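You operate a simulated robot arm through the tools that you are given. There is no shell and no other tool. Be economical: measure what you need, move in short steps, check, and stop when the job is done.

The job below is to be done with a simulated robot arm. You get a single attempt, and the scene is never put back.

## Task
Fetch the ringed bottle from the left half of the long bench and stand it on the small white table. Close the room door. Close the chiller drawer. Switch the chiller switch on. Turn the blue dial to 10 C. Put the green probe box from the left half of the long bench on the white tray and the yellow probe box on the middle of the side bench. Any order will do. Set down upright: ringed bottle.
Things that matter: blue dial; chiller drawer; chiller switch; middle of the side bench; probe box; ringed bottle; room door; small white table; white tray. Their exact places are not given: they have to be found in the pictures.

Only the result counts: the job must be done as asked and must still hold three seconds after the hand-in. Knocking over, shifting, dropping, spilling or breaking anything else fails it.

## Robot
A 6-joint arm with a fingered hand on a trunk, on a base that drives. Base frame: it is fixed to the floor where the robot stands at the start and does not move with it; the origin is under the middle of the robot, x ahead of it, y to its left, z up. Readings come in m, rad, newtons and seconds.
With the tool pointing down near the work surface it reaches from about 0.24 to 0.56 m from the robot's upright axis, wherever it stands. Its first joint turns from -2.897 to 2.897 rad. Places, roughly: blue dial [0.5, -0.9, 1]; chiller drawer [-2.8, -2.9, 1]; chiller switch [-2.8, -3, 1.1]; middle of the side bench [-2.5, 2.8, 0.9]; probe box [0.5, 0, 1]; ringed bottle (9x9x18 cm) [0.5, 0, 1]; room door [-4.6, -2.9, 1]; small white table [-4.4, 0.6, 0.8]; white tray (22x17x3 cm) [0.7, 0, 0.9]. Payload 3.1 kg.
Tool frame: the origin (TCP) lies between the finger pads and is the grasp point; the fingertips stand 0.022 m ahead of it; z points along the fingers, y is the line along which they close. The gripper opens to 0.132 m. The gripper's body begins 0.06 m behind the TCP. The gripper is a hand of 4 fingers: y runs from the thumb to the fingers, the wrist lies at [0, 0, -0.218] in the tool frame, and closing takes about 1.5 s.
Orientation is told as [roll, pitch, yaw] about the base's x, y, z axes, in that order, counted from this pose: with the fingers straight down and closing along the base's y, the tool's x points along the base's -x, its y along +y and its z along -z.

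## Interface
- The arm moves only by the tool send_rows. Its argument "commands" is a list of rows, each a list of 6 numbers: the shift along the tool's x, y, z in m, then the turn, a rotation vector about the tool's x, y, z in degrees. In form: [[tx, ty, tz, wx, wy, wz], ...]. A call has 1 to 12 rows; each row shifts and turns the commanded pose from where the row before left it, along the tool's axes as they then stand. "gripper" is the opening, from 0 (shut) to 1 (fully open), set as the call begins (left out, the last holds). A row lasts 0.2 s, in which the tool goes at most 0.05 m and 0.15 rad; a call with a longer step from one row to the next is refused whole, and so is a gripper value outside its range. Where a pose cannot be reached the arm comes as near as it can. A force on the tool above 40 N (or 10 N above the force at the start of the call, whichever is more), or a blocked arm, ends the call early, and 0.2 s more pass. The fingers move at their own pace (about 0.153 m/s each) and stop on an object; they squeeze with about 33 N. The grip force told is the motor's: it shows also when the fingers shut on nothing. Time passes only in rows, and 0.2 s behind the last, so rows that do not move let the fingers close. The reply holds the time, the measured pose of the TCP, the force on the tool along the base axes, the opening and the grip force, in the units named above and with some noise, with the torque about the TCP (base axes, N m) and any sound that the robot's microphone picked up, and new pictures: "pictures" is both (left out), scene, wrist or none.
- Cameras (640 x 400 px; columns grow to the right, rows downward): "scene" is now at [-0.0037, 0.0961, 1.616]; the picture's right is [-0.70, -0.71, 0.00], its down [-0.56, 0.55, -0.63] and it looks along [0.45, -0.44, -0.78] (base axes); focal length 292 px, centre (320, 200). "wrist" rides on the gripper at [0.053, -0.053, -0.084] in the tool frame; the picture's right is [0.71, 0.71, 0.00], its down [-0.53, 0.53, -0.67] and it looks along [-0.47, 0.47, 0.74] (tool axes); focal length 247 px, centre (320, 200).
- lift_body(by): slides the trunk up (or, below 0, down) by that many m; the arm and the scene camera ride with it, the base frame stays. It gives what a move gives, with no picture.
- steer(legs): drives the robot by 1 to 6 legs, each [ahead, left, turn to the left] in m, m and rad, along the robot's own axes; the way and the turn of a leg run together, so that a leg with both is an arc; at most 1.5 m and 3.142 rad a leg. The arm and the cameras ride along, it lands a little off, and it stops where it bumps. It gives what a move gives, and a new picture of the scene camera.
- curl_fingers(finger1, finger2, finger3, thumb_bend): sets how far each is bent, from 0 (flat) to 1 (curled in); at 0.3 the hand is open as for a grip, at 0.7 the pads meet at the TCP. One left out holds its place. A second passes; each finger stops where it meets its share of the squeeze, and holds until it gets a number again. A gripper value or a shape takes the hand back. It gives what a move gives, with no picture; readings hold the bend of each and the force on the fingers (four entries, about 0 where the hand has none), thumb and palm.
- hand_shape(shape): the hand has 4 fingers and takes this shape, open, in about a second: jaw (thumb against the fingers, like two jaws); tri (thumb and two fingers); tip (a fingertip pinch); poke (one finger out to press); point (the index stretched); flat (the hand flat); cup (the hand cupped); fist (a fist). The gripper value then closes the fingers along that shape, each until it touches; the sizes above hold for jaw. It gives what a move gives, with no picture.
- aim_head(pan, tilt): turns the head with the scene camera to pan (to the left, within 2.705 rad either way) and tilt (down, from -0.506 to 1.204), counted from straight ahead of the robot. It gives what a move gives, and a new picture of the scene camera.
- probe_pixels(camera, pixels): for up to 12 pixels [column, row] of the newest picture of that camera ("zoom" is the newest enlarged one), the place [x, y, z] in the base frame of the surface seen there, good to about 0.002 m. It takes no simulated time.
- inspect(camera, box): a new picture of the part [left, top, right, bottom] of that camera's present view, enlarged. It takes no simulated time.
- sign_off(): hands the job in; it is judged then, once.

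Work in short steps. Measure before you move; look again where a grasp or a placing could have gone wrong, and mend it. You have 110 turns and 260 pictures in all, those below and enlarged ones among them. Open the gripper and draw the arm clear of the work before you hand the job in, unless the task says otherwise.

The tools are called after "Request:" as name(argument=value, ...) on one line, values as JSON. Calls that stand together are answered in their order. send_rows: Moves the arm, as the interface text tells. Its arguments: {"type":"object","properties":{"commands":{"type":"array","items":{"type":"array","items":{"type":"number"}}},"gripper":{"type":"number"},"pictures":{"type":"string","enum":["both","scene","wrist","none"]}},"required":["commands"]} The other tools are called the same way: lift_body (by) slides the trunk up or down; hand_shape (shape) gives the hand a shape; curl_fingers (finger1, finger2, finger3, thumb_bend) moves the fingers one by one; steer (legs) drives the base; aim_head (pan, tilt) turns the head that bears the scene camera; probe_pixels (camera, pixels) gives the place of the surface under pixels of a picture; inspect (camera, box) takes an enlarged picture of a part of a camera's view; sign_off () hands the job in.

At the start:

```text
time_s: 0.0
tcp_pos: [0.2038, -0.1846, 1.1898]
tcp_rot: [0.001, -0.001, 0.001]
wrist_force: [0.2, 0.1, -0.1]
ft_torque: [0.01, -0.02, -0.01]
grip_width: 0.1316
grasp_force: 0.1
shape: jaw
bend: [0.3, 0.3, 0.3, 0.3]
finger forces: [0.1, 0.0, 0.0, 0.0, 0.0, 0.0]
trunk travel left (down, up): [-0.3, 0.086]
robot x, y, heading: [-0.0011, -0.0006, -0.001]
head pan, tilt: [-0.775, 0.895]
```

scene: 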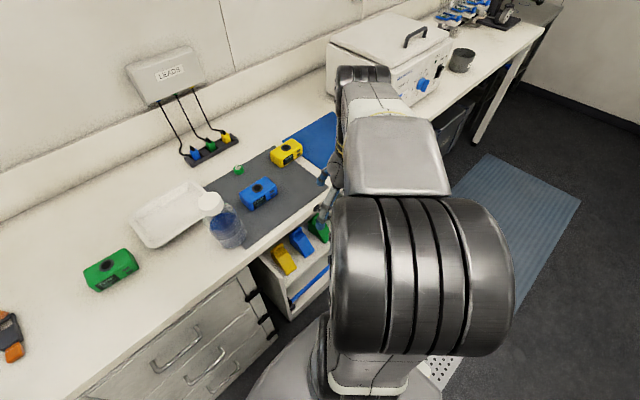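
wrist: 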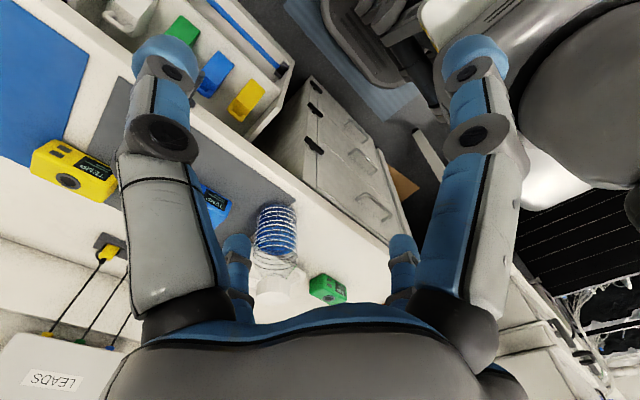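

The scene shows the green box (110,268), bottle (225,225), tray (170,215), yellow box (287,152), and dial (424,85). I measure them first and zoom on the dial.

Request:
probe_pixels(camera="scene", pixels=[[110, 262], [88, 275], [133, 258], [210, 200], [228, 240], [170, 218], [286, 148], [262, 188], [424, 85], [240, 275], [60, 340], [238, 170]])

Request:
inspect(camera="scene", box=[330, 10, 490, 110])

Request:
inspect(camera="scene", box=[60, 130, 340, 305])

```text
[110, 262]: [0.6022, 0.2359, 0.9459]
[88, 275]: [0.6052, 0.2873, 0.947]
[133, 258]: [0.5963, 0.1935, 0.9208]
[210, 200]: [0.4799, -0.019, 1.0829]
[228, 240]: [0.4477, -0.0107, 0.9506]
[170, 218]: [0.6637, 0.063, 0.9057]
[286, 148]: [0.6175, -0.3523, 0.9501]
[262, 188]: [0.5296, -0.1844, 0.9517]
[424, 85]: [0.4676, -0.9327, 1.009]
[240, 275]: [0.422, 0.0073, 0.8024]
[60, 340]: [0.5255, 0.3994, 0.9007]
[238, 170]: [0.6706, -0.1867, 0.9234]
```

```text
4.00 times, centred on (410, 60) of scene
```

zoom: 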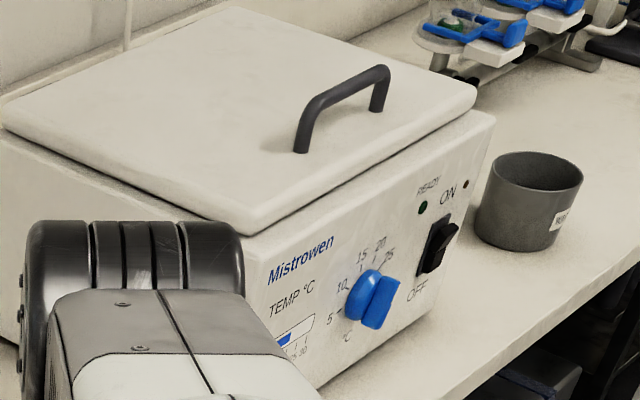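

```text
2.29 times, centred on (200, 218) of scene
```

zoom: 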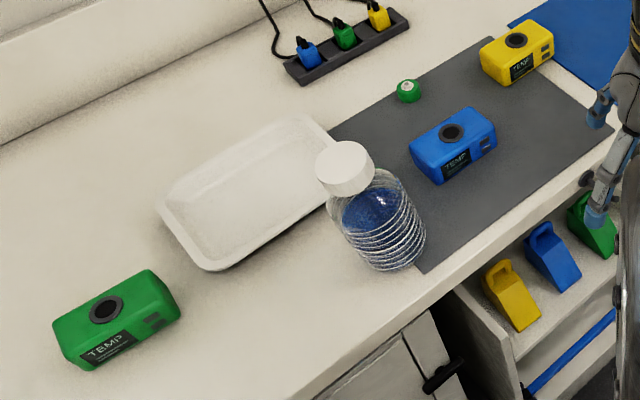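

The layout is clear: green box centre about (0.60,0.24), tray about (0.66,0.06), bottle about (0.475,-0.015). I look down in front of the robot to see the base clearance.

Request:
aim_head(pan=0.3, tilt=1.204)

```text
time_s: 1.3
tcp_pos: [0.2027, -0.1863, 1.1888]
tcp_rot: [-0.001, -0.001, 0.002]
wrist_force: [-0.8, -0.2, 0.6]
ft_torque: [-0.01, 0.0, 0.01]
grip_width: 0.1319
grasp_force: 0.0
shape: jaw
bend: [0.3, 0.3, 0.3, 0.3]
finger forces: [0.0, 0.0, 0.0, 0.0, 0.0, 0.1]
trunk travel left (down, up): [-0.3, 0.086]
robot x, y, heading: [0.0, 0.0019, 0.001]
head pan, tilt: [0.3, 1.201]
```

scene: 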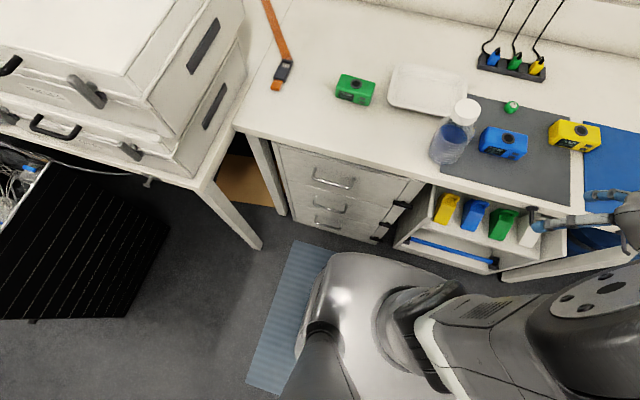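

Base edge is at about (370,255) and the drawer handles at (330,215). I probe these for clearance and refine object positions.

Request:
probe_pixels(camera="scene", pixels=[[370, 255], [420, 268], [330, 226], [335, 184], [305, 160], [460, 246], [338, 82], [372, 86], [355, 83], [390, 75], [462, 85], [466, 103]])

Request:
inspect(camera="scene", box=[320, 50, 620, 237])

```text
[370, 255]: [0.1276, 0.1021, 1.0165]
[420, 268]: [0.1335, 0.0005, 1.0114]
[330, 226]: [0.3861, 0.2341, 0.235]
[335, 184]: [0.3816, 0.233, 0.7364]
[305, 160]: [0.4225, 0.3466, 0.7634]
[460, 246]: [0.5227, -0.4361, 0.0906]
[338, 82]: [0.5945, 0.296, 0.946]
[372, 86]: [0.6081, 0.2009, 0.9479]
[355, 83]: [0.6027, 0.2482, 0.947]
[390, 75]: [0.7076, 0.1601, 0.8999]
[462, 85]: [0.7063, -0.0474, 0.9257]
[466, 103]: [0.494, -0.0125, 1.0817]
```

```text
2.13 times, centred on (470, 144) of scene
```

zoom: 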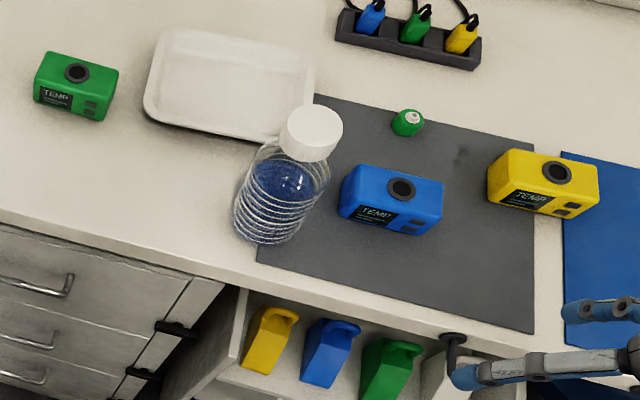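

Drawer handles protrude to x≈0.38. I drive ahead 0.15 m to bring green box and tray within reach (stops where it bumps).

Request:
steer(legs=[[0.08, 0, 0], [0.06, 0.1, 0]])

```text
time_s: 3.2
tcp_pos: [0.3224, -0.1085, 1.1904]
tcp_rot: [-0.002, -0.002, -0.015]
wrist_force: [-0.7, 0.5, 0.9]
ft_torque: [-0.01, -0.01, -0.03]
grip_width: 0.132
grasp_force: 0.0
shape: jaw
bend: [0.3, 0.3, 0.3, 0.3]
finger forces: [0.0, 0.0, 0.0, 0.1, 0.0, 0.0]
trunk travel left (down, up): [-0.3, 0.086]
robot x, y, heading: [0.1245, 0.0763, -0.012]
head pan, tilt: [0.3, 1.201]
stopped in leg 2: the robot was blocked; the commanded pose is now the measured one
```

scene: 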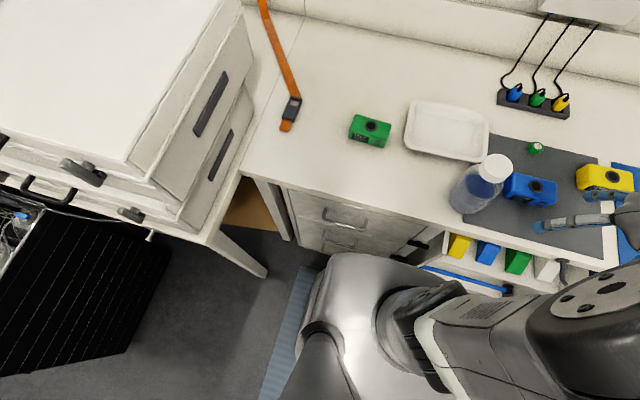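

Robot now at (0.1245,0.076), blocked by the bench; green box and tray are within 0.55 m. I zoom to get the corners of box and tray.

Request:
inspect(camera="scene", box=[330, 80, 530, 205])

```text
3.20 times, centred on (430, 142) of scene
```

zoom: 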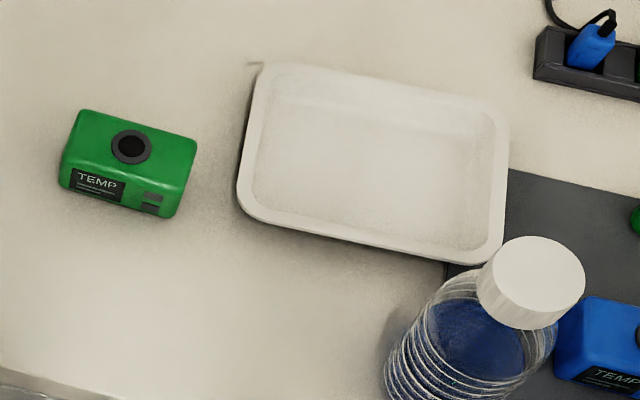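

I probe box top corners, tray rims and floor, and the bottle cap in this zoom.

Request:
probe_pixels(camera="zoom", pixels=[[86, 115], [192, 144], [72, 165], [180, 195], [132, 140], [268, 70], [502, 115], [243, 195], [495, 250], [375, 160], [545, 272], [100, 150]])

```text
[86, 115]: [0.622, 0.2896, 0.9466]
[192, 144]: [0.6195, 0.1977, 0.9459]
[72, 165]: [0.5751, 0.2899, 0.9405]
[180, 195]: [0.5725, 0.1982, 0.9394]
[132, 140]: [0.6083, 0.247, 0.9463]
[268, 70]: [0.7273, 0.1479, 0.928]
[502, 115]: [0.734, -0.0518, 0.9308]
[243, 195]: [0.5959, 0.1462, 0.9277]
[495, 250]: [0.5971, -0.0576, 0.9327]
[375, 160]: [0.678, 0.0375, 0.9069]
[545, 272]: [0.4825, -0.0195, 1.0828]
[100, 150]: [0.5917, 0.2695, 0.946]
```

Everything measured; the bottle stands where the arm would reach over it, so the bottle goes first. I probe the cap edges for its axis and width.

Request:
probe_pixels(camera="zoom", pixels=[[496, 262], [583, 270], [545, 240], [540, 292], [535, 320], [490, 300], [410, 320], [555, 345], [440, 385], [545, 265]])

Request:
aim_head(pan=-0.2, tilt=1.0)

```text
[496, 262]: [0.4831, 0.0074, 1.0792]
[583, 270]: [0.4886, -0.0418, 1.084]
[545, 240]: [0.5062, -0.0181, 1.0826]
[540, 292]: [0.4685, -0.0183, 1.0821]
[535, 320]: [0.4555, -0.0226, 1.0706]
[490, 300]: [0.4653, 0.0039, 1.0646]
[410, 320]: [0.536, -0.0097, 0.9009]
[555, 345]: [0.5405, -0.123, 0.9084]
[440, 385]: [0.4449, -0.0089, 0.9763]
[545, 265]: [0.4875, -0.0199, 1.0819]
```

```text
time_s: 4.1
tcp_pos: [0.3232, -0.1095, 1.1885]
tcp_rot: [-0.002, 0.002, -0.015]
wrist_force: [0.3, 0.1, -0.4]
ft_torque: [0.03, 0.01, 0.05]
grip_width: 0.1318
grasp_force: 0.1
shape: jaw
bend: [0.3, 0.3, 0.3, 0.3]
finger forces: [0.0, 0.0, 0.0, 0.1, 0.0, 0.1]
trunk travel left (down, up): [-0.3, 0.086]
robot x, y, heading: [0.1221, 0.0813, -0.013]
head pan, tilt: [-0.201, 1.0]
```

scene: 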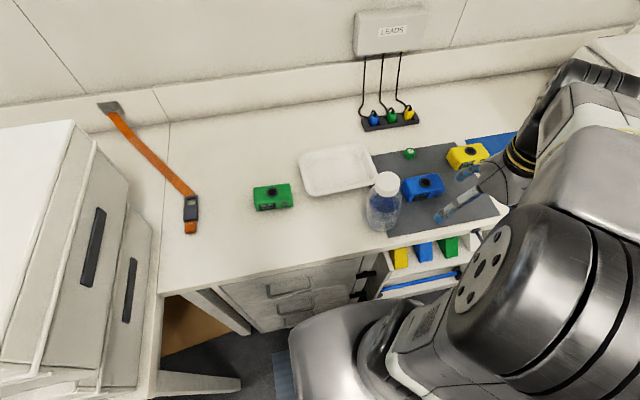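

Cap axis at about (0.482,-0.018), diameter 0.052, top 1.083. I move above it at the present height.

Request:
send_rows(commands=[[-0.04, 0.023, 0, 0, 0, 0.3], [-0.04, 0.023, 0, 0, 0, 0.2], [-0.04, 0.023, 0, 0, 0, 0.2], [-0.039, 0.022, 0, 0, 0, 0.2]], gripper=1)

```text
time_s: 5.1
tcp_pos: [0.4879, -0.0233, 1.1898]
tcp_rot: [0.001, -0.001, -0.03]
wrist_force: [0.8, 0.3, 0.4]
ft_torque: [0.0, 0.02, 0.02]
grip_width: 0.132
grasp_force: 0.0
shape: jaw
bend: [0.3, 0.3, 0.3, 0.3]
finger forces: [0.1, 0.0, 0.0, 0.0, 0.0, 0.1]
trunk travel left (down, up): [-0.3, 0.086]
robot x, y, heading: [0.1205, 0.0783, -0.012]
head pan, tilt: [-0.201, 1.0]
```

scene: 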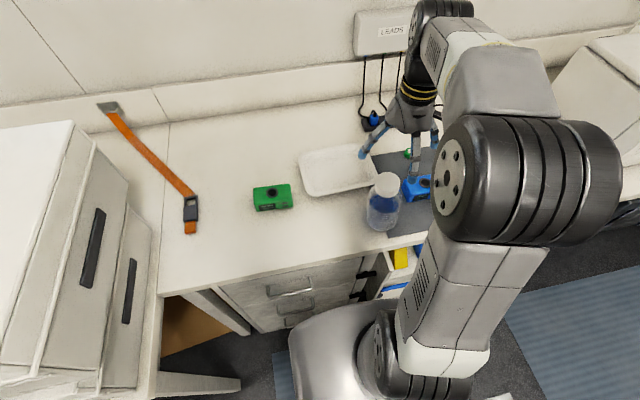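
wrist: 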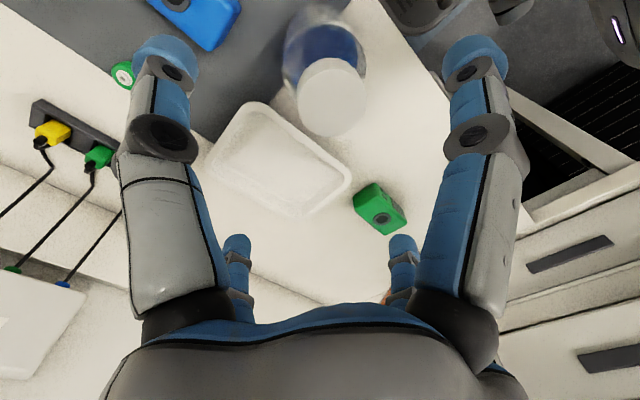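

TCP is at (0.488,-0.023); I correct 5 mm and descend to z≈1.067 around the cap.

Request:
send_rows(commands=[[0.005, 0.005, 0.03, 0, 0, -1], [0, 0, 0.04, 0, 0, 0], [0, 0, 0.03, 0, 0, 0], [0, 0, 0.022, 0, 0, 0], [0, 0, 0, 0, 0, 0]])

```text
time_s: 6.3
tcp_pos: [0.4805, -0.0163, 1.0668]
tcp_rot: [0.0, -0.001, -0.012]
wrist_force: [0.8, -0.1, -0.1]
ft_torque: [-0.02, -0.06, -0.01]
grip_width: 0.1317
grasp_force: 0.0
shape: jaw
bend: [0.3, 0.3, 0.3, 0.3]
finger forces: [0.0, 0.0, 0.1, 0.0, 0.0, 0.0]
trunk travel left (down, up): [-0.3, 0.086]
robot x, y, heading: [0.1211, 0.078, -0.016]
head pan, tilt: [-0.201, 1.0]
```

scene: 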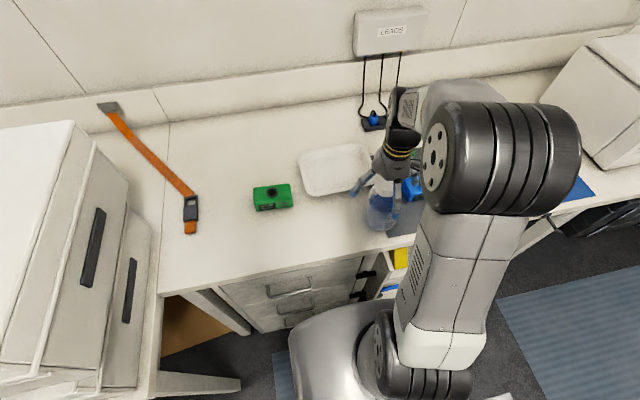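
wrist: 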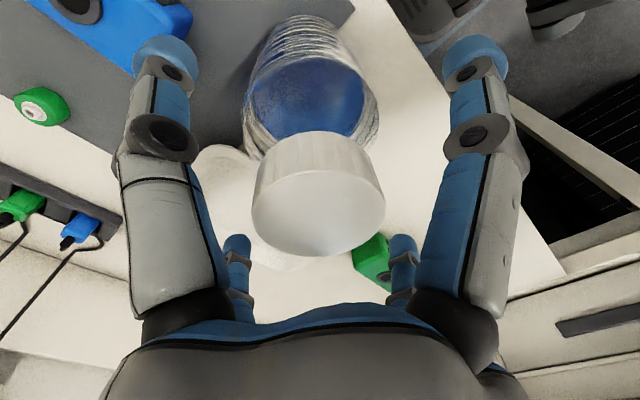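

The cap is centred between the fingers; I close.

Request:
send_rows(commands=[[0, 0, 0, 0, 0, 0], [0, 0, 0, 0, 0, 0], [0, 0, 0, 0, 0, 0], [0, 0, 0, 0, 0, 0], [0, 0, 0, 0, 0, 0], [0, 0, 0, 0, 0, 0], [0, 0, 0, 0, 0, 0], [0, 0, 0, 0, 0, 0]], gripper=0, pictures="wrist")

```text
time_s: 8.1
tcp_pos: [0.4809, -0.0171, 1.0658]
tcp_rot: [0.0, 0.001, -0.013]
wrist_force: [-0.3, -0.4, -7.0]
ft_torque: [0.06, 0.0, -0.03]
grip_width: 0.0411
grasp_force: 32.8
shape: jaw
bend: [0.8, 0.79, 0.79, 0.64]
finger forces: [32.3, 30.8, 33.2, 0.1, 34.3, 0.1]
trunk travel left (down, up): [-0.3, 0.086]
robot x, y, heading: [0.1191, 0.079, -0.012]
head pan, tilt: [-0.201, 1.0]
```

wrist: 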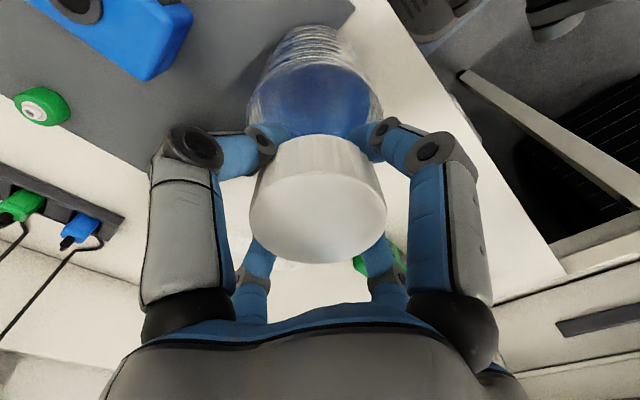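

Grip holds 33 N at 41 mm. I lift 9 cm.

Request:
send_rows(commands=[[0, 0, -0.02, 0, 0, 0], [0, 0, -0.03, 0, 0, 0], [0, 0, -0.04, 0, 0, 0], [0, 0, -0.03, 0, 0, 0], [0, 0, 0, 0, 0, 0]])

```text
time_s: 9.3
tcp_pos: [0.4792, -0.017, 1.1884]
tcp_rot: [0.0, 0.0, -0.013]
wrist_force: [-0.1, -0.3, -6.7]
ft_torque: [0.07, -0.02, 0.05]
grip_width: 0.0409
grasp_force: 32.8
shape: jaw
bend: [0.8, 0.79, 0.79, 0.64]
finger forces: [35.3, 31.6, 35.8, 0.1, 34.7, 0.0]
trunk travel left (down, up): [-0.3, 0.086]
robot x, y, heading: [0.1241, 0.079, -0.014]
head pan, tilt: [-0.201, 1.0]
```

scene: 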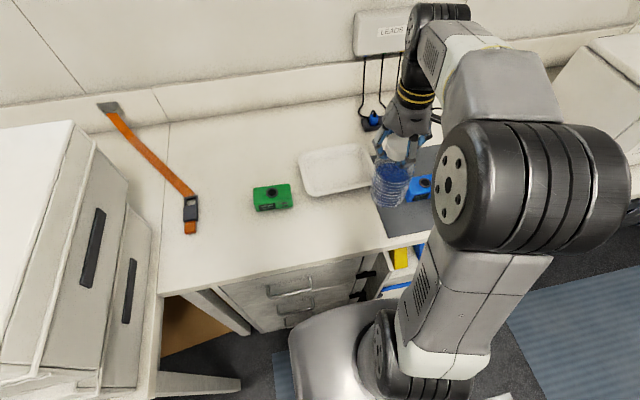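
wrist: 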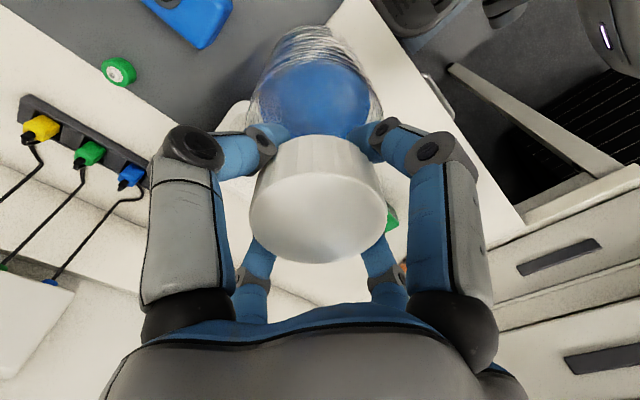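

Bottle lifted, bottom at z≈1.02. I draw the arm in, then back away.

Request:
send_rows(commands=[[0.03, -0.01, 0, 0, 0, 0], [0.04, -0.01, 0, 0, 0, 0], [0.04, -0.01, 0, 0, 0, 0]], pictures="none")

Request:
steer(legs=[[-0.4, 0, 0]])

Request:
aim_head(pan=2.6, tilt=0.3)

Request:
aim_head(pan=1.5, tilt=0.4)

Request:
aim_head(pan=-2.6, tilt=0.4)

```text
time_s: 10.1
tcp_pos: [0.3666, -0.0454, 1.1872]
tcp_rot: [-0.001, -0.003, -0.012]
wrist_force: [-0.3, 0.3, -6.4]
ft_torque: [0.0, -0.02, 0.0]
grip_width: 0.0406
grasp_force: 33.5
shape: jaw
bend: [0.8, 0.79, 0.79, 0.64]
finger forces: [36.1, 31.8, 36.3, 0.0, 34.9, 0.1]
trunk travel left (down, up): [-0.3, 0.086]
robot x, y, heading: [0.1213, 0.0782, -0.017]
head pan, tilt: [-0.201, 1.0]
```

```text
time_s: 12.6
tcp_pos: [-0.0254, -0.0409, 1.188]
tcp_rot: [0.0, 0.001, -0.012]
wrist_force: [0.0, 0.0, -6.5]
ft_torque: [0.06, -0.02, 0.0]
grip_width: 0.0406
grasp_force: 33.2
shape: jaw
bend: [0.8, 0.79, 0.79, 0.64]
finger forces: [36.2, 32.0, 36.4, 0.0, 34.8, 0.0]
trunk travel left (down, up): [-0.3, 0.086]
robot x, y, heading: [-0.2718, 0.0867, -0.013]
head pan, tilt: [-0.201, 1.0]
```

scene: 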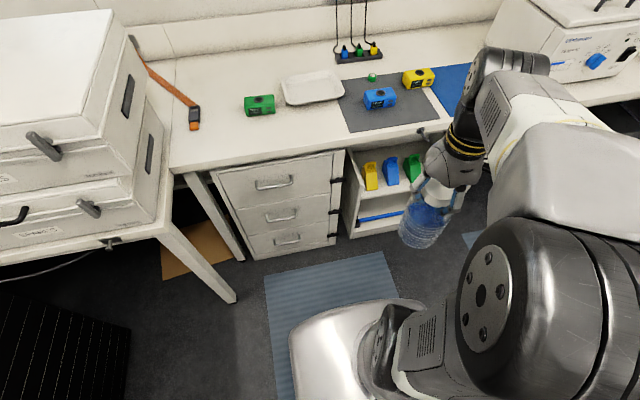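

```text
time_s: 15.1
tcp_pos: [-0.0254, -0.0396, 1.1869]
tcp_rot: [0.0, -0.001, -0.015]
wrist_force: [0.2, 0.0, -7.3]
ft_torque: [0.1, 0.03, 0.0]
grip_width: 0.0411
grasp_force: 33.1
shape: jaw
bend: [0.8, 0.79, 0.79, 0.64]
finger forces: [36.1, 31.9, 36.7, 0.0, 35.1, 0.1]
trunk travel left (down, up): [-0.3, 0.086]
robot x, y, heading: [-0.2695, 0.0835, -0.014]
head pan, tilt: [2.601, 0.3]
```

scene: 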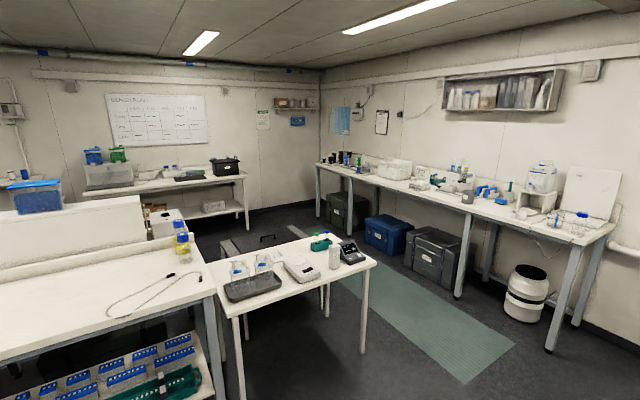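

```text
time_s: 16.4
tcp_pos: [-0.0256, -0.0405, 1.188]
tcp_rot: [0.001, 0.0, -0.015]
wrist_force: [-0.7, -0.3, -6.5]
ft_torque: [0.06, -0.02, 0.02]
grip_width: 0.041
grasp_force: 32.9
shape: jaw
bend: [0.8, 0.79, 0.79, 0.64]
finger forces: [36.2, 32.1, 36.4, 0.1, 34.9, 0.0]
trunk travel left (down, up): [-0.3, 0.086]
robot x, y, heading: [-0.2744, 0.0799, -0.016]
head pan, tilt: [1.499, 0.4]
```

scene: 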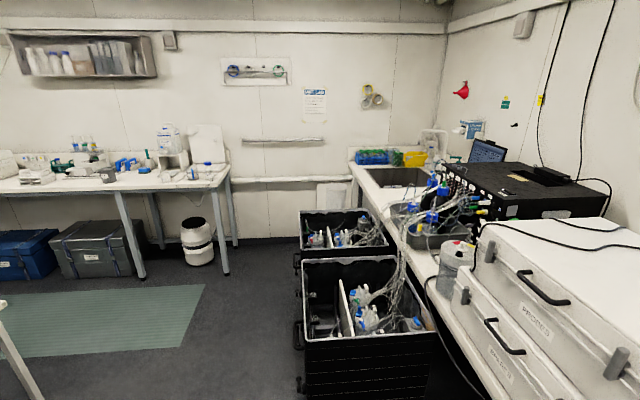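

```text
time_s: 19.7
tcp_pos: [-0.0262, -0.0399, 1.187]
tcp_rot: [0.0, 0.0, -0.013]
wrist_force: [0.1, -0.1, -6.1]
ft_torque: [0.04, -0.01, 0.02]
grip_width: 0.0408
grasp_force: 33.0
shape: jaw
bend: [0.8, 0.79, 0.79, 0.64]
finger forces: [36.2, 32.1, 36.7, 0.0, 35.0, 0.0]
trunk travel left (down, up): [-0.3, 0.086]
robot x, y, heading: [-0.2703, 0.0866, -0.018]
head pan, tilt: [-2.601, 0.4]
```

scene: 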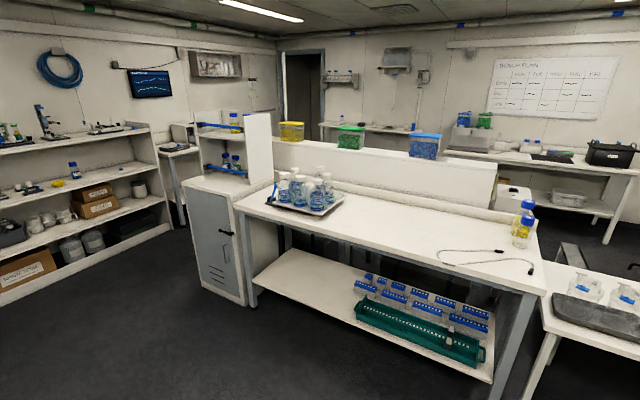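

I map the room: probe landmarks in the present view (island bench, small bench, shelves, doorway, left passages).

Request:
probe_pixels(camera="scene", pixels=[[190, 185], [235, 205], [520, 290], [240, 300], [60, 300], [170, 228], [178, 150], [310, 115], [365, 125], [560, 160], [580, 300], [490, 380]])

Request:
aim_head(pan=2.6, tilt=0.4)

```text
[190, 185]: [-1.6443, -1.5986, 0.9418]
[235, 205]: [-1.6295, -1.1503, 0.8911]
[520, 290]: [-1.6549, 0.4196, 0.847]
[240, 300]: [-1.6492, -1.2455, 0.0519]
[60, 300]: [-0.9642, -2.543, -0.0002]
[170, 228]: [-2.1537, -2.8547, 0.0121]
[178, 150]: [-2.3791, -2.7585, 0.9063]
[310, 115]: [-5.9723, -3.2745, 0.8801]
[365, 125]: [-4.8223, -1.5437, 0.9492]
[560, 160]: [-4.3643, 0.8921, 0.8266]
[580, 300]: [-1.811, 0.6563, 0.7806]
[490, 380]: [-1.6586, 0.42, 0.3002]
```

```text
time_s: 23.8
tcp_pos: [-0.0263, -0.0416, 1.1875]
tcp_rot: [-0.001, 0.0, -0.015]
wrist_force: [-0.3, -0.6, -6.5]
ft_torque: [0.04, 0.0, -0.01]
grip_width: 0.0409
grasp_force: 33.0
shape: jaw
bend: [0.8, 0.79, 0.79, 0.64]
finger forces: [36.3, 32.2, 36.8, 0.1, 35.0, 0.0]
trunk travel left (down, up): [-0.3, 0.086]
robot x, y, heading: [-0.2744, 0.0843, -0.017]
head pan, tilt: [2.601, 0.4]
```

scene: 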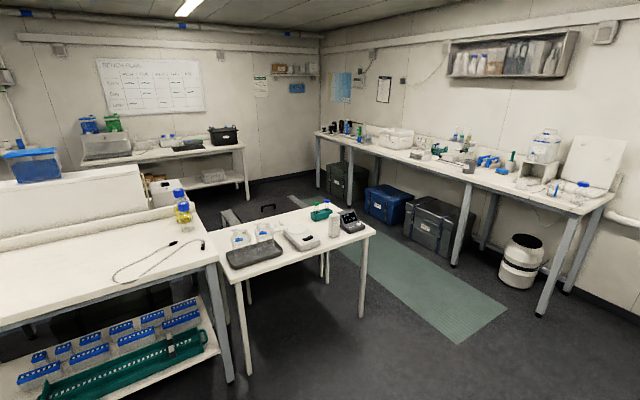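

The back table under the whiteboard (z≈0.8) should be the small white table; the right bench is the side bench. I zoom on both and probe.

Request:
inspect(camera="scene", box=[60, 90, 280, 228])

Request:
probe_pixels(camera="scene", pixels=[[105, 165], [243, 148], [180, 155], [370, 234], [325, 206], [245, 274], [248, 222], [610, 195], [316, 135], [460, 265], [540, 315], [280, 200]])

Request:
inspect(camera="scene", box=[300, 90, 640, 302])

```text
2.90 times, centred on (170, 159) of scene
```

zoom: 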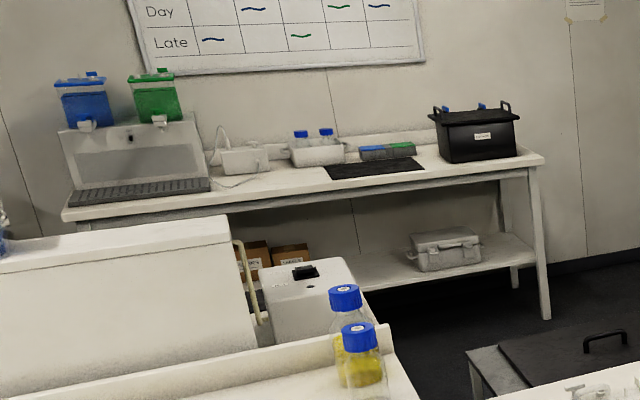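

```text
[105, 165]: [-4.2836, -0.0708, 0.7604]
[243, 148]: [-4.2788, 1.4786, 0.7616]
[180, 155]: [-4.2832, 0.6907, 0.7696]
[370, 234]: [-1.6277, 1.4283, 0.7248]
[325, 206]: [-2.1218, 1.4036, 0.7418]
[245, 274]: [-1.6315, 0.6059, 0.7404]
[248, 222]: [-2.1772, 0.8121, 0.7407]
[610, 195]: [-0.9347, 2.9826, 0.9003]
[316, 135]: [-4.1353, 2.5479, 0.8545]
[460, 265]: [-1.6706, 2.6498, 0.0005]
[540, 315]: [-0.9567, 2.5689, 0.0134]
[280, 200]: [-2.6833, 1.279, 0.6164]
```

```text
1.88 times, centred on (470, 196) of scene
```

zoom: 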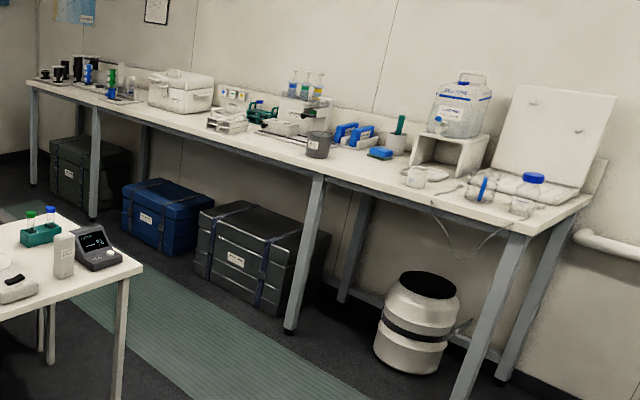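

Route: back up to x≈-0.9, turn left, go along y to ≈2.0 (corridor between small centre table and side bench), then west. First part now.

Request:
steer(legs=[[-0.62, 0, 0], [0, 0, 1.586]])

Request:
aim_head(pan=0, tilt=0.5)

```text
time_s: 31.2
tcp_pos: [-0.7726, 0.3444, 1.1865]
tcp_rot: [-0.002, 0.0, 1.577]
wrist_force: [0.8, 0.0, -6.5]
ft_torque: [0.01, 0.06, -0.01]
grip_width: 0.041
grasp_force: 33.3
shape: jaw
bend: [0.8, 0.79, 0.79, 0.64]
finger forces: [35.0, 32.4, 36.6, 0.1, 34.9, 0.0]
trunk travel left (down, up): [-0.3, 0.086]
robot x, y, heading: [-0.8932, 0.0949, 1.571]
head pan, tilt: [2.601, 0.4]
```

scene: 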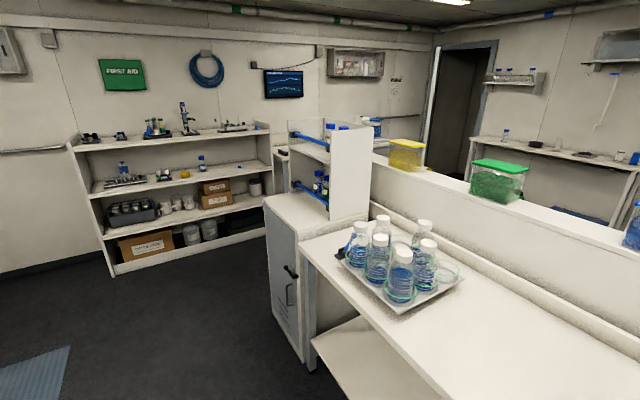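

```text
time_s: 33.5
tcp_pos: [-0.7734, 0.3446, 1.187]
tcp_rot: [0.0, 0.0, 1.578]
wrist_force: [-0.1, -0.4, -6.8]
ft_torque: [0.01, 0.05, 0.01]
grip_width: 0.041
grasp_force: 32.6
shape: jaw
bend: [0.8, 0.79, 0.79, 0.64]
finger forces: [35.1, 32.3, 36.8, 0.0, 35.0, 0.0]
trunk travel left (down, up): [-0.3, 0.086]
robot x, y, heading: [-0.8913, 0.0943, 1.575]
head pan, tilt: [0.0, 0.499]
```

scene: 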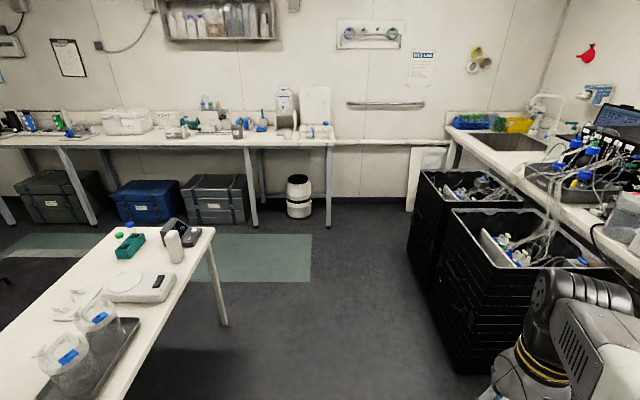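

I check the tub edge (430,300) and floor points in the corridor before driving ahead.

Request:
probe_pixels(camera="scene", pixels=[[440, 340], [452, 240], [215, 232], [190, 222], [100, 220], [300, 300]])

Request:
steer(legs=[[1.4, 0, 0], [0.5, 0.0, 0], [0, 0, 1.57]])

```text
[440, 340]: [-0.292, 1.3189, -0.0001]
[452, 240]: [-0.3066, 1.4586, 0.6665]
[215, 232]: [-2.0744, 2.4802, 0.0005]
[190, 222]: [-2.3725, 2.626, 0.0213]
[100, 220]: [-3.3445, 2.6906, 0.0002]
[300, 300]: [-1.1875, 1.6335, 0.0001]
```

```text
time_s: 46.9
tcp_pos: [-1.1982, 2.088, 1.1875]
tcp_rot: [-0.001, 0.0, -3.068]
wrist_force: [-0.1, -0.1, -6.6]
ft_torque: [-0.07, 0.02, -0.02]
grip_width: 0.0409
grasp_force: 33.7
shape: jaw
bend: [0.8, 0.79, 0.79, 0.63]
finger forces: [33.8, 32.5, 36.8, 0.1, 34.9, 0.0]
trunk travel left (down, up): [-0.3, 0.086]
robot x, y, heading: [-0.9474, 1.9815, -3.071]
head pan, tilt: [0.0, 0.499]
```

scene: 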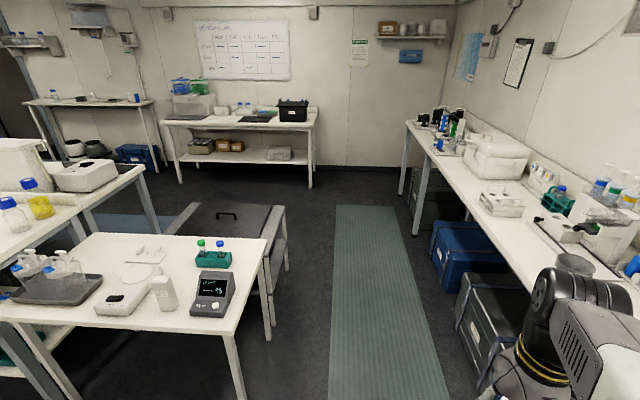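

Corridor along y≈1.98 is clear. I probe the cart edge, the second-row bench, and the small white table before driving on.

Request:
probe_pixels(camera="scene", pixels=[[285, 208], [195, 205], [140, 172], [160, 235], [172, 124], [313, 122], [240, 120], [275, 105], [180, 182], [312, 186], [265, 165], [405, 125]])

Request:
inspect(camera="scene", box=[150, 60, 330, 172])

Request:
steer(legs=[[0, 0, -0.07], [1.4, 0, 0], [1.2, 0, 0]])

```text
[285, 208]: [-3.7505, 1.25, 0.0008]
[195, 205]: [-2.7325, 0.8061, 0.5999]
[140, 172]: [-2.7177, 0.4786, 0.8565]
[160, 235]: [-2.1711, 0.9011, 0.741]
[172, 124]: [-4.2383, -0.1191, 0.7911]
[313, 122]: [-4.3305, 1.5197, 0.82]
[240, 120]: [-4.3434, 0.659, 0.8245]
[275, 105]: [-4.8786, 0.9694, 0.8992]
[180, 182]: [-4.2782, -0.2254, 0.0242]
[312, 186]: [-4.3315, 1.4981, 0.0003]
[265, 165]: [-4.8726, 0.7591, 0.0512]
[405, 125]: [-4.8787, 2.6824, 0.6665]
```

```text
3.56 times, centred on (240, 116) of scene
```

zoom: 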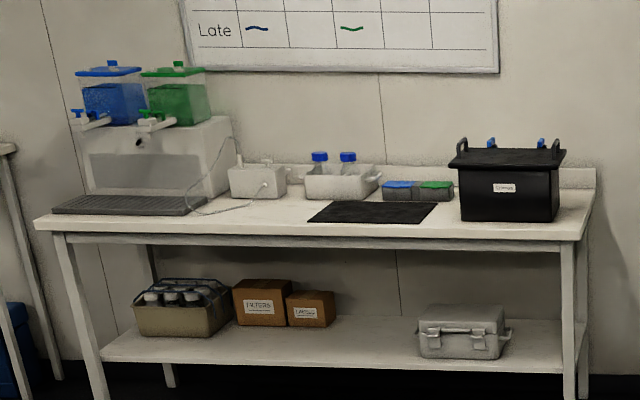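

```text
time_s: 59.9
tcp_pos: [-3.7844, 2.065, 1.1869]
tcp_rot: [0.0, 0.003, -3.119]
wrist_force: [0.5, -0.5, -6.4]
ft_torque: [-0.07, 0.02, -0.02]
grip_width: 0.0407
grasp_force: 32.9
shape: jaw
bend: [0.8, 0.79, 0.79, 0.63]
finger forces: [34.4, 32.9, 37.2, 0.0, 35.2, 0.0]
trunk travel left (down, up): [-0.3, 0.086]
robot x, y, heading: [-3.533, 1.9508, -3.124]
head pan, tilt: [0.0, 0.499]
```

scene: 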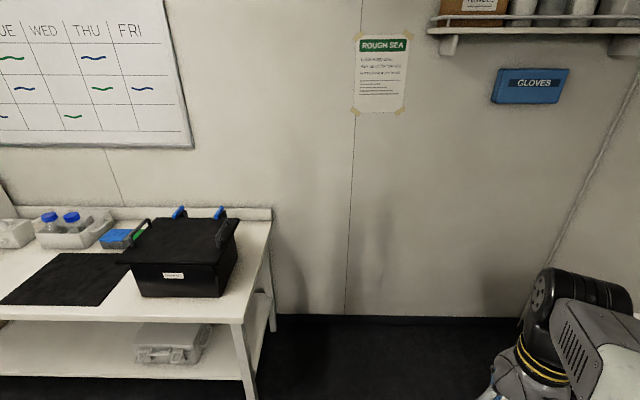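

Now left 1.45 m to y≈0.5, then look at the table.

Request:
steer(legs=[[0, 1.4, -0.017], [0.25, 0.05, 0]])

Request:
aim_head(pan=0, tilt=0.85)

```text
time_s: 68.4
tcp_pos: [-4.0229, 0.6074, 1.1864]
tcp_rot: [0.0, 0.001, -3.133]
wrist_force: [-0.3, 0.4, -6.5]
ft_torque: [-0.05, 0.02, -0.03]
grip_width: 0.0408
grasp_force: 32.9
shape: jaw
bend: [0.8, 0.79, 0.79, 0.63]
finger forces: [34.5, 33.1, 37.5, 0.1, 35.2, 0.0]
trunk travel left (down, up): [-0.3, 0.086]
robot x, y, heading: [-3.7737, 0.4894, -3.133]
head pan, tilt: [0.0, 0.499]
```

scene: 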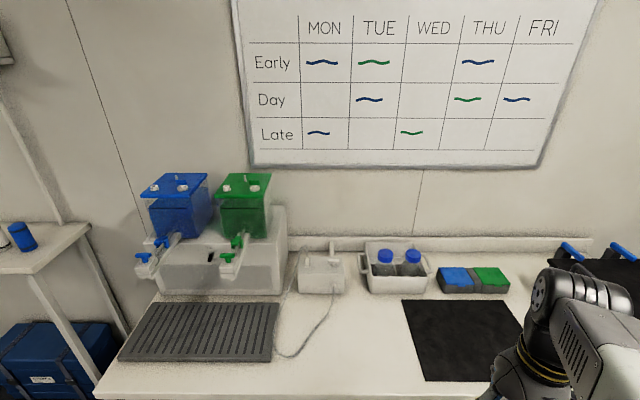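

```text
time_s: 69.3
tcp_pos: [-4.0237, 0.6084, 1.1881]
tcp_rot: [-0.001, 0.002, -3.132]
wrist_force: [0.6, -0.2, -7.6]
ft_torque: [-0.05, -0.01, 0.02]
grip_width: 0.0408
grasp_force: 33.0
shape: jaw
bend: [0.8, 0.79, 0.79, 0.63]
finger forces: [34.6, 33.2, 37.3, 0.0, 35.2, 0.0]
trunk travel left (down, up): [-0.3, 0.086]
robot x, y, heading: [-3.7736, 0.4892, -3.135]
head pan, tilt: [0.0, 0.85]
```

scene: 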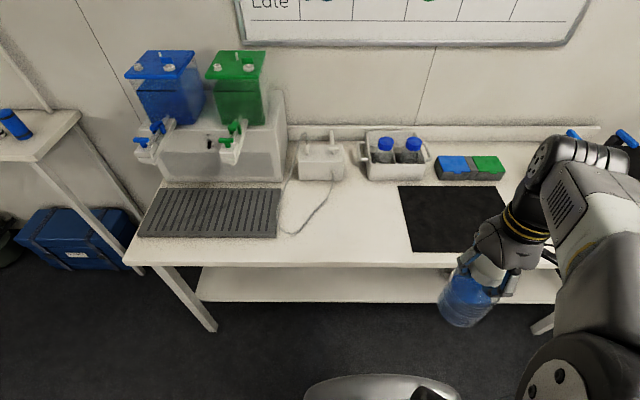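

Free area around (360,230) between cable and mat. I probe it and the table front edge.

Request:
probe_pixels(camera="scene", pixels=[[360, 225], [360, 262], [360, 195], [312, 225], [405, 225], [465, 310]])

```text
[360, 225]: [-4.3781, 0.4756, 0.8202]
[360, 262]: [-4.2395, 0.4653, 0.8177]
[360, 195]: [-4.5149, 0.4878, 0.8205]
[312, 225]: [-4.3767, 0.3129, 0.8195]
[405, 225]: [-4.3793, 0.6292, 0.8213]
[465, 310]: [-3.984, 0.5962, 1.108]
```

Target spot (-4.37,0.47) at table z 0.820. I drive ahead 0.12 and move the bottle over it (still high).

Request:
steer(legs=[[0.12, 0, 0]])

Request:
send_rows(commands=[[-0.038, 0.023, 0, 0, 0, 0], [-0.038, 0.023, 0, 0, 0, 0], [-0.038, 0.023, 0, 0, 0, 0], [-0.038, 0.023, 0, 0, 0, 0], [-0.038, 0.023, 0, 0, 0, 0], [-0.037, 0.023, 0, 0, 0, 0], [0, 0, 0, 0, 0, 0]])

```text
time_s: 70.5
tcp_pos: [-4.1432, 0.6072, 1.1869]
tcp_rot: [0.001, 0.001, -3.134]
wrist_force: [-0.3, -0.1, -6.7]
ft_torque: [-0.06, 0.01, -0.03]
grip_width: 0.0407
grasp_force: 33.2
shape: jaw
bend: [0.8, 0.79, 0.79, 0.63]
finger forces: [34.5, 33.3, 37.5, 0.1, 35.2, 0.0]
trunk travel left (down, up): [-0.3, 0.086]
robot x, y, heading: [-3.8917, 0.4839, -3.133]
head pan, tilt: [0.0, 0.85]
```

scene: 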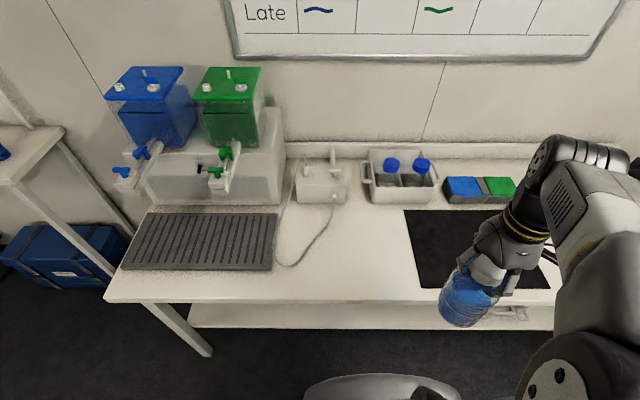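

```text
time_s: 72.1
tcp_pos: [-4.3652, 0.4684, 1.1843]
tcp_rot: [0.0, 0.003, -3.133]
wrist_force: [0.4, 0.2, -6.8]
ft_torque: [-0.09, 0.01, -0.01]
grip_width: 0.0408
grasp_force: 32.9
shape: jaw
bend: [0.8, 0.79, 0.79, 0.63]
finger forces: [35.2, 33.2, 37.6, 0.0, 35.5, 0.1]
trunk travel left (down, up): [-0.3, 0.086]
robot x, y, heading: [-3.8895, 0.4874, -3.132]
head pan, tilt: [0.0, 0.85]
```

scene: 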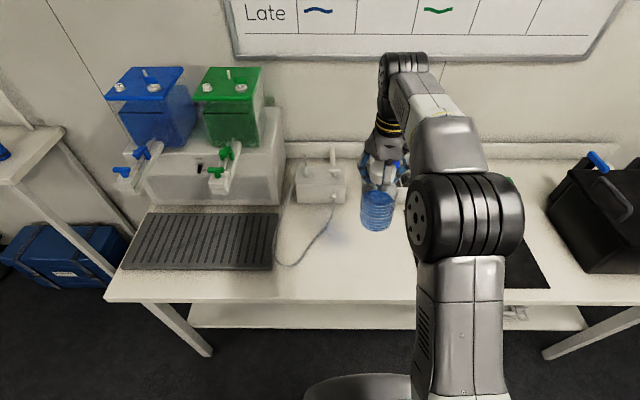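
wrist: 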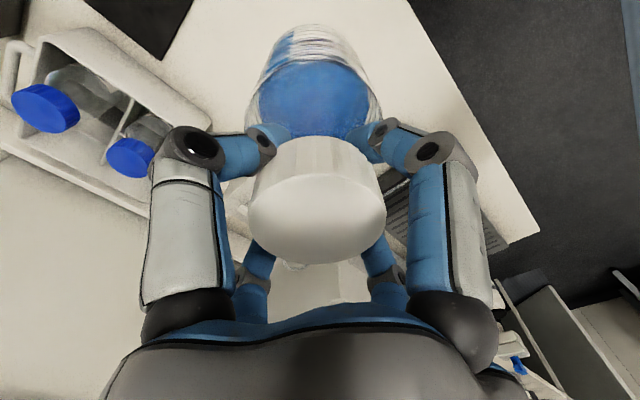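

Bottle is above the free spot. I lower the trunk 0.15 m; the last part by arm.

Request:
lift_body(by=-0.15)

Request:
send_rows(commands=[[0, 0, 0.02, 0, 0, 0], [0, 0, 0.015, 0, 0, 0], [0, 0, 0.006, 0, 0, 0], [0, 0, 0.003, 0, 0, 0], [0, 0, 0, 0, 0, 0]])

```text
time_s: 73.8
tcp_pos: [-4.3673, 0.468, 1.0345]
tcp_rot: [-0.001, 0.003, -3.133]
wrist_force: [-0.2, -0.2, -6.5]
ft_torque: [-0.03, -0.01, -0.02]
grip_width: 0.0405
grasp_force: 32.9
shape: jaw
bend: [0.8, 0.79, 0.79, 0.63]
finger forces: [34.9, 33.0, 37.5, 0.0, 35.5, 0.0]
trunk travel left (down, up): [-0.15, 0.236]
robot x, y, heading: [-3.8904, 0.4891, -3.133]
head pan, tilt: [0.0, 0.85]
```

```text
time_s: 75.0
tcp_pos: [-4.3677, 0.4678, 0.9902]
tcp_rot: [0.001, 0.002, -3.133]
wrist_force: [-0.9, -0.4, -7.0]
ft_torque: [-0.04, 0.03, 0.01]
grip_width: 0.0404
grasp_force: 33.3
shape: jaw
bend: [0.8, 0.79, 0.79, 0.63]
finger forces: [35.2, 33.3, 37.7, 0.1, 35.4, 0.0]
trunk travel left (down, up): [-0.15, 0.236]
robot x, y, heading: [-3.8955, 0.4857, -3.139]
head pan, tilt: [0.0, 0.85]
```

scene: 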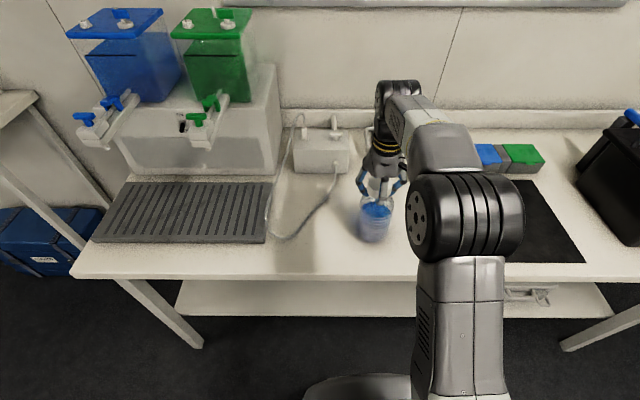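
wrist: 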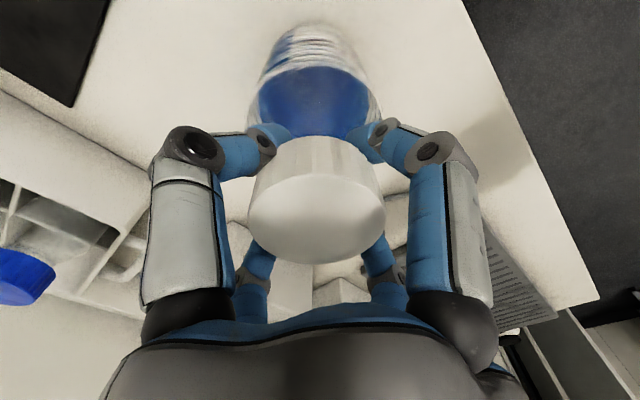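

Still carrying (-7 N vertical), about 4 mm to go. I go down in 2 mm steps until the load passes.

Request:
send_rows(commands=[[0, 0, 0.002, 0, 0, 0], [0, 0, 0.002, 0, 0, 0], [0, 0, 0, 0, 0, 0]], pictures="none")

```text
time_s: 75.8
tcp_pos: [-4.3676, 0.4676, 0.9859]
tcp_rot: [0.0, 0.002, -3.133]
wrist_force: [0.5, -0.3, -6.9]
ft_torque: [-0.06, 0.02, 0.01]
grip_width: 0.0405
grasp_force: 33.4
shape: jaw
bend: [0.8, 0.79, 0.79, 0.63]
finger forces: [35.2, 33.2, 37.8, 0.1, 35.5, 0.0]
trunk travel left (down, up): [-0.15, 0.236]
robot x, y, heading: [-3.8892, 0.4918, -3.135]
head pan, tilt: [0.0, 0.85]
```

Request:
send_rows(commands=[[0, 0, 0.002, 0, 0, 0], [0, 0, 0.001, 0, 0, 0], [0, 0, 0, 0, 0, 0]], pictures="none")

```text
time_s: 76.6
tcp_pos: [-4.3669, 0.4676, 0.983]
tcp_rot: [0.001, 0.001, -3.133]
wrist_force: [-0.6, -0.1, -6.8]
ft_torque: [-0.07, 0.01, -0.01]
grip_width: 0.0407
grasp_force: 33.1
shape: jaw
bend: [0.8, 0.79, 0.79, 0.63]
finger forces: [35.2, 33.2, 37.7, 0.1, 35.5, 0.0]
trunk travel left (down, up): [-0.15, 0.236]
robot x, y, heading: [-3.8912, 0.4888, -3.136]
head pan, tilt: [0.0, 0.85]
```

Load still present (it showed at grasp too, so the fingers raised it slightly). I keep going down finely.

Request:
send_rows(commands=[[0, 0, 0.0015, 0, 0, 0], [0, 0, 0.0015, 0, 0, 0], [0, 0, 0.001, 0, 0, 0], [0, 0, 0, 0, 0, 0]], pictures="scene")

Request:
inspect(camera="scene", box=[320, 170, 430, 260])

```text
time_s: 77.6
tcp_pos: [-4.3661, 0.469, 0.9812]
tcp_rot: [0.0, -0.003, -3.135]
wrist_force: [0.0, 1.9, 15.3]
ft_torque: [-0.17, 0.06, 0.01]
grip_width: 0.0403
grasp_force: 33.0
shape: jaw
bend: [0.8, 0.79, 0.8, 0.63]
finger forces: [40.0, 33.3, 42.8, 0.0, 35.8, 0.1]
trunk travel left (down, up): [-0.15, 0.236]
robot x, y, heading: [-3.892, 0.4876, -3.136]
head pan, tilt: [0.0, 0.85]
```

scene: 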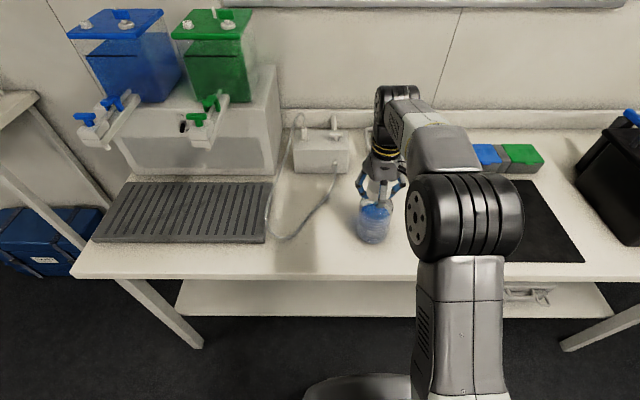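

```text
4.44 times, centred on (375, 215) of scene
```

zoom: 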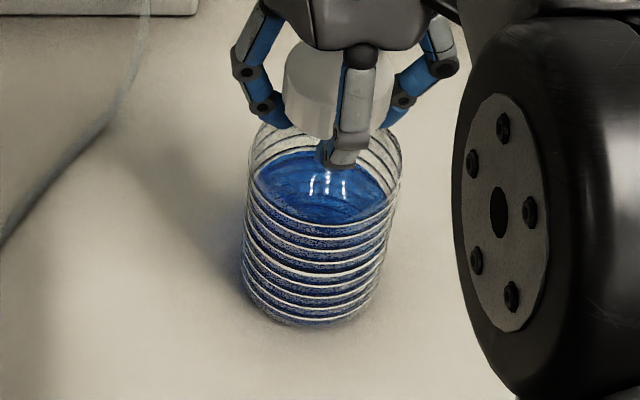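

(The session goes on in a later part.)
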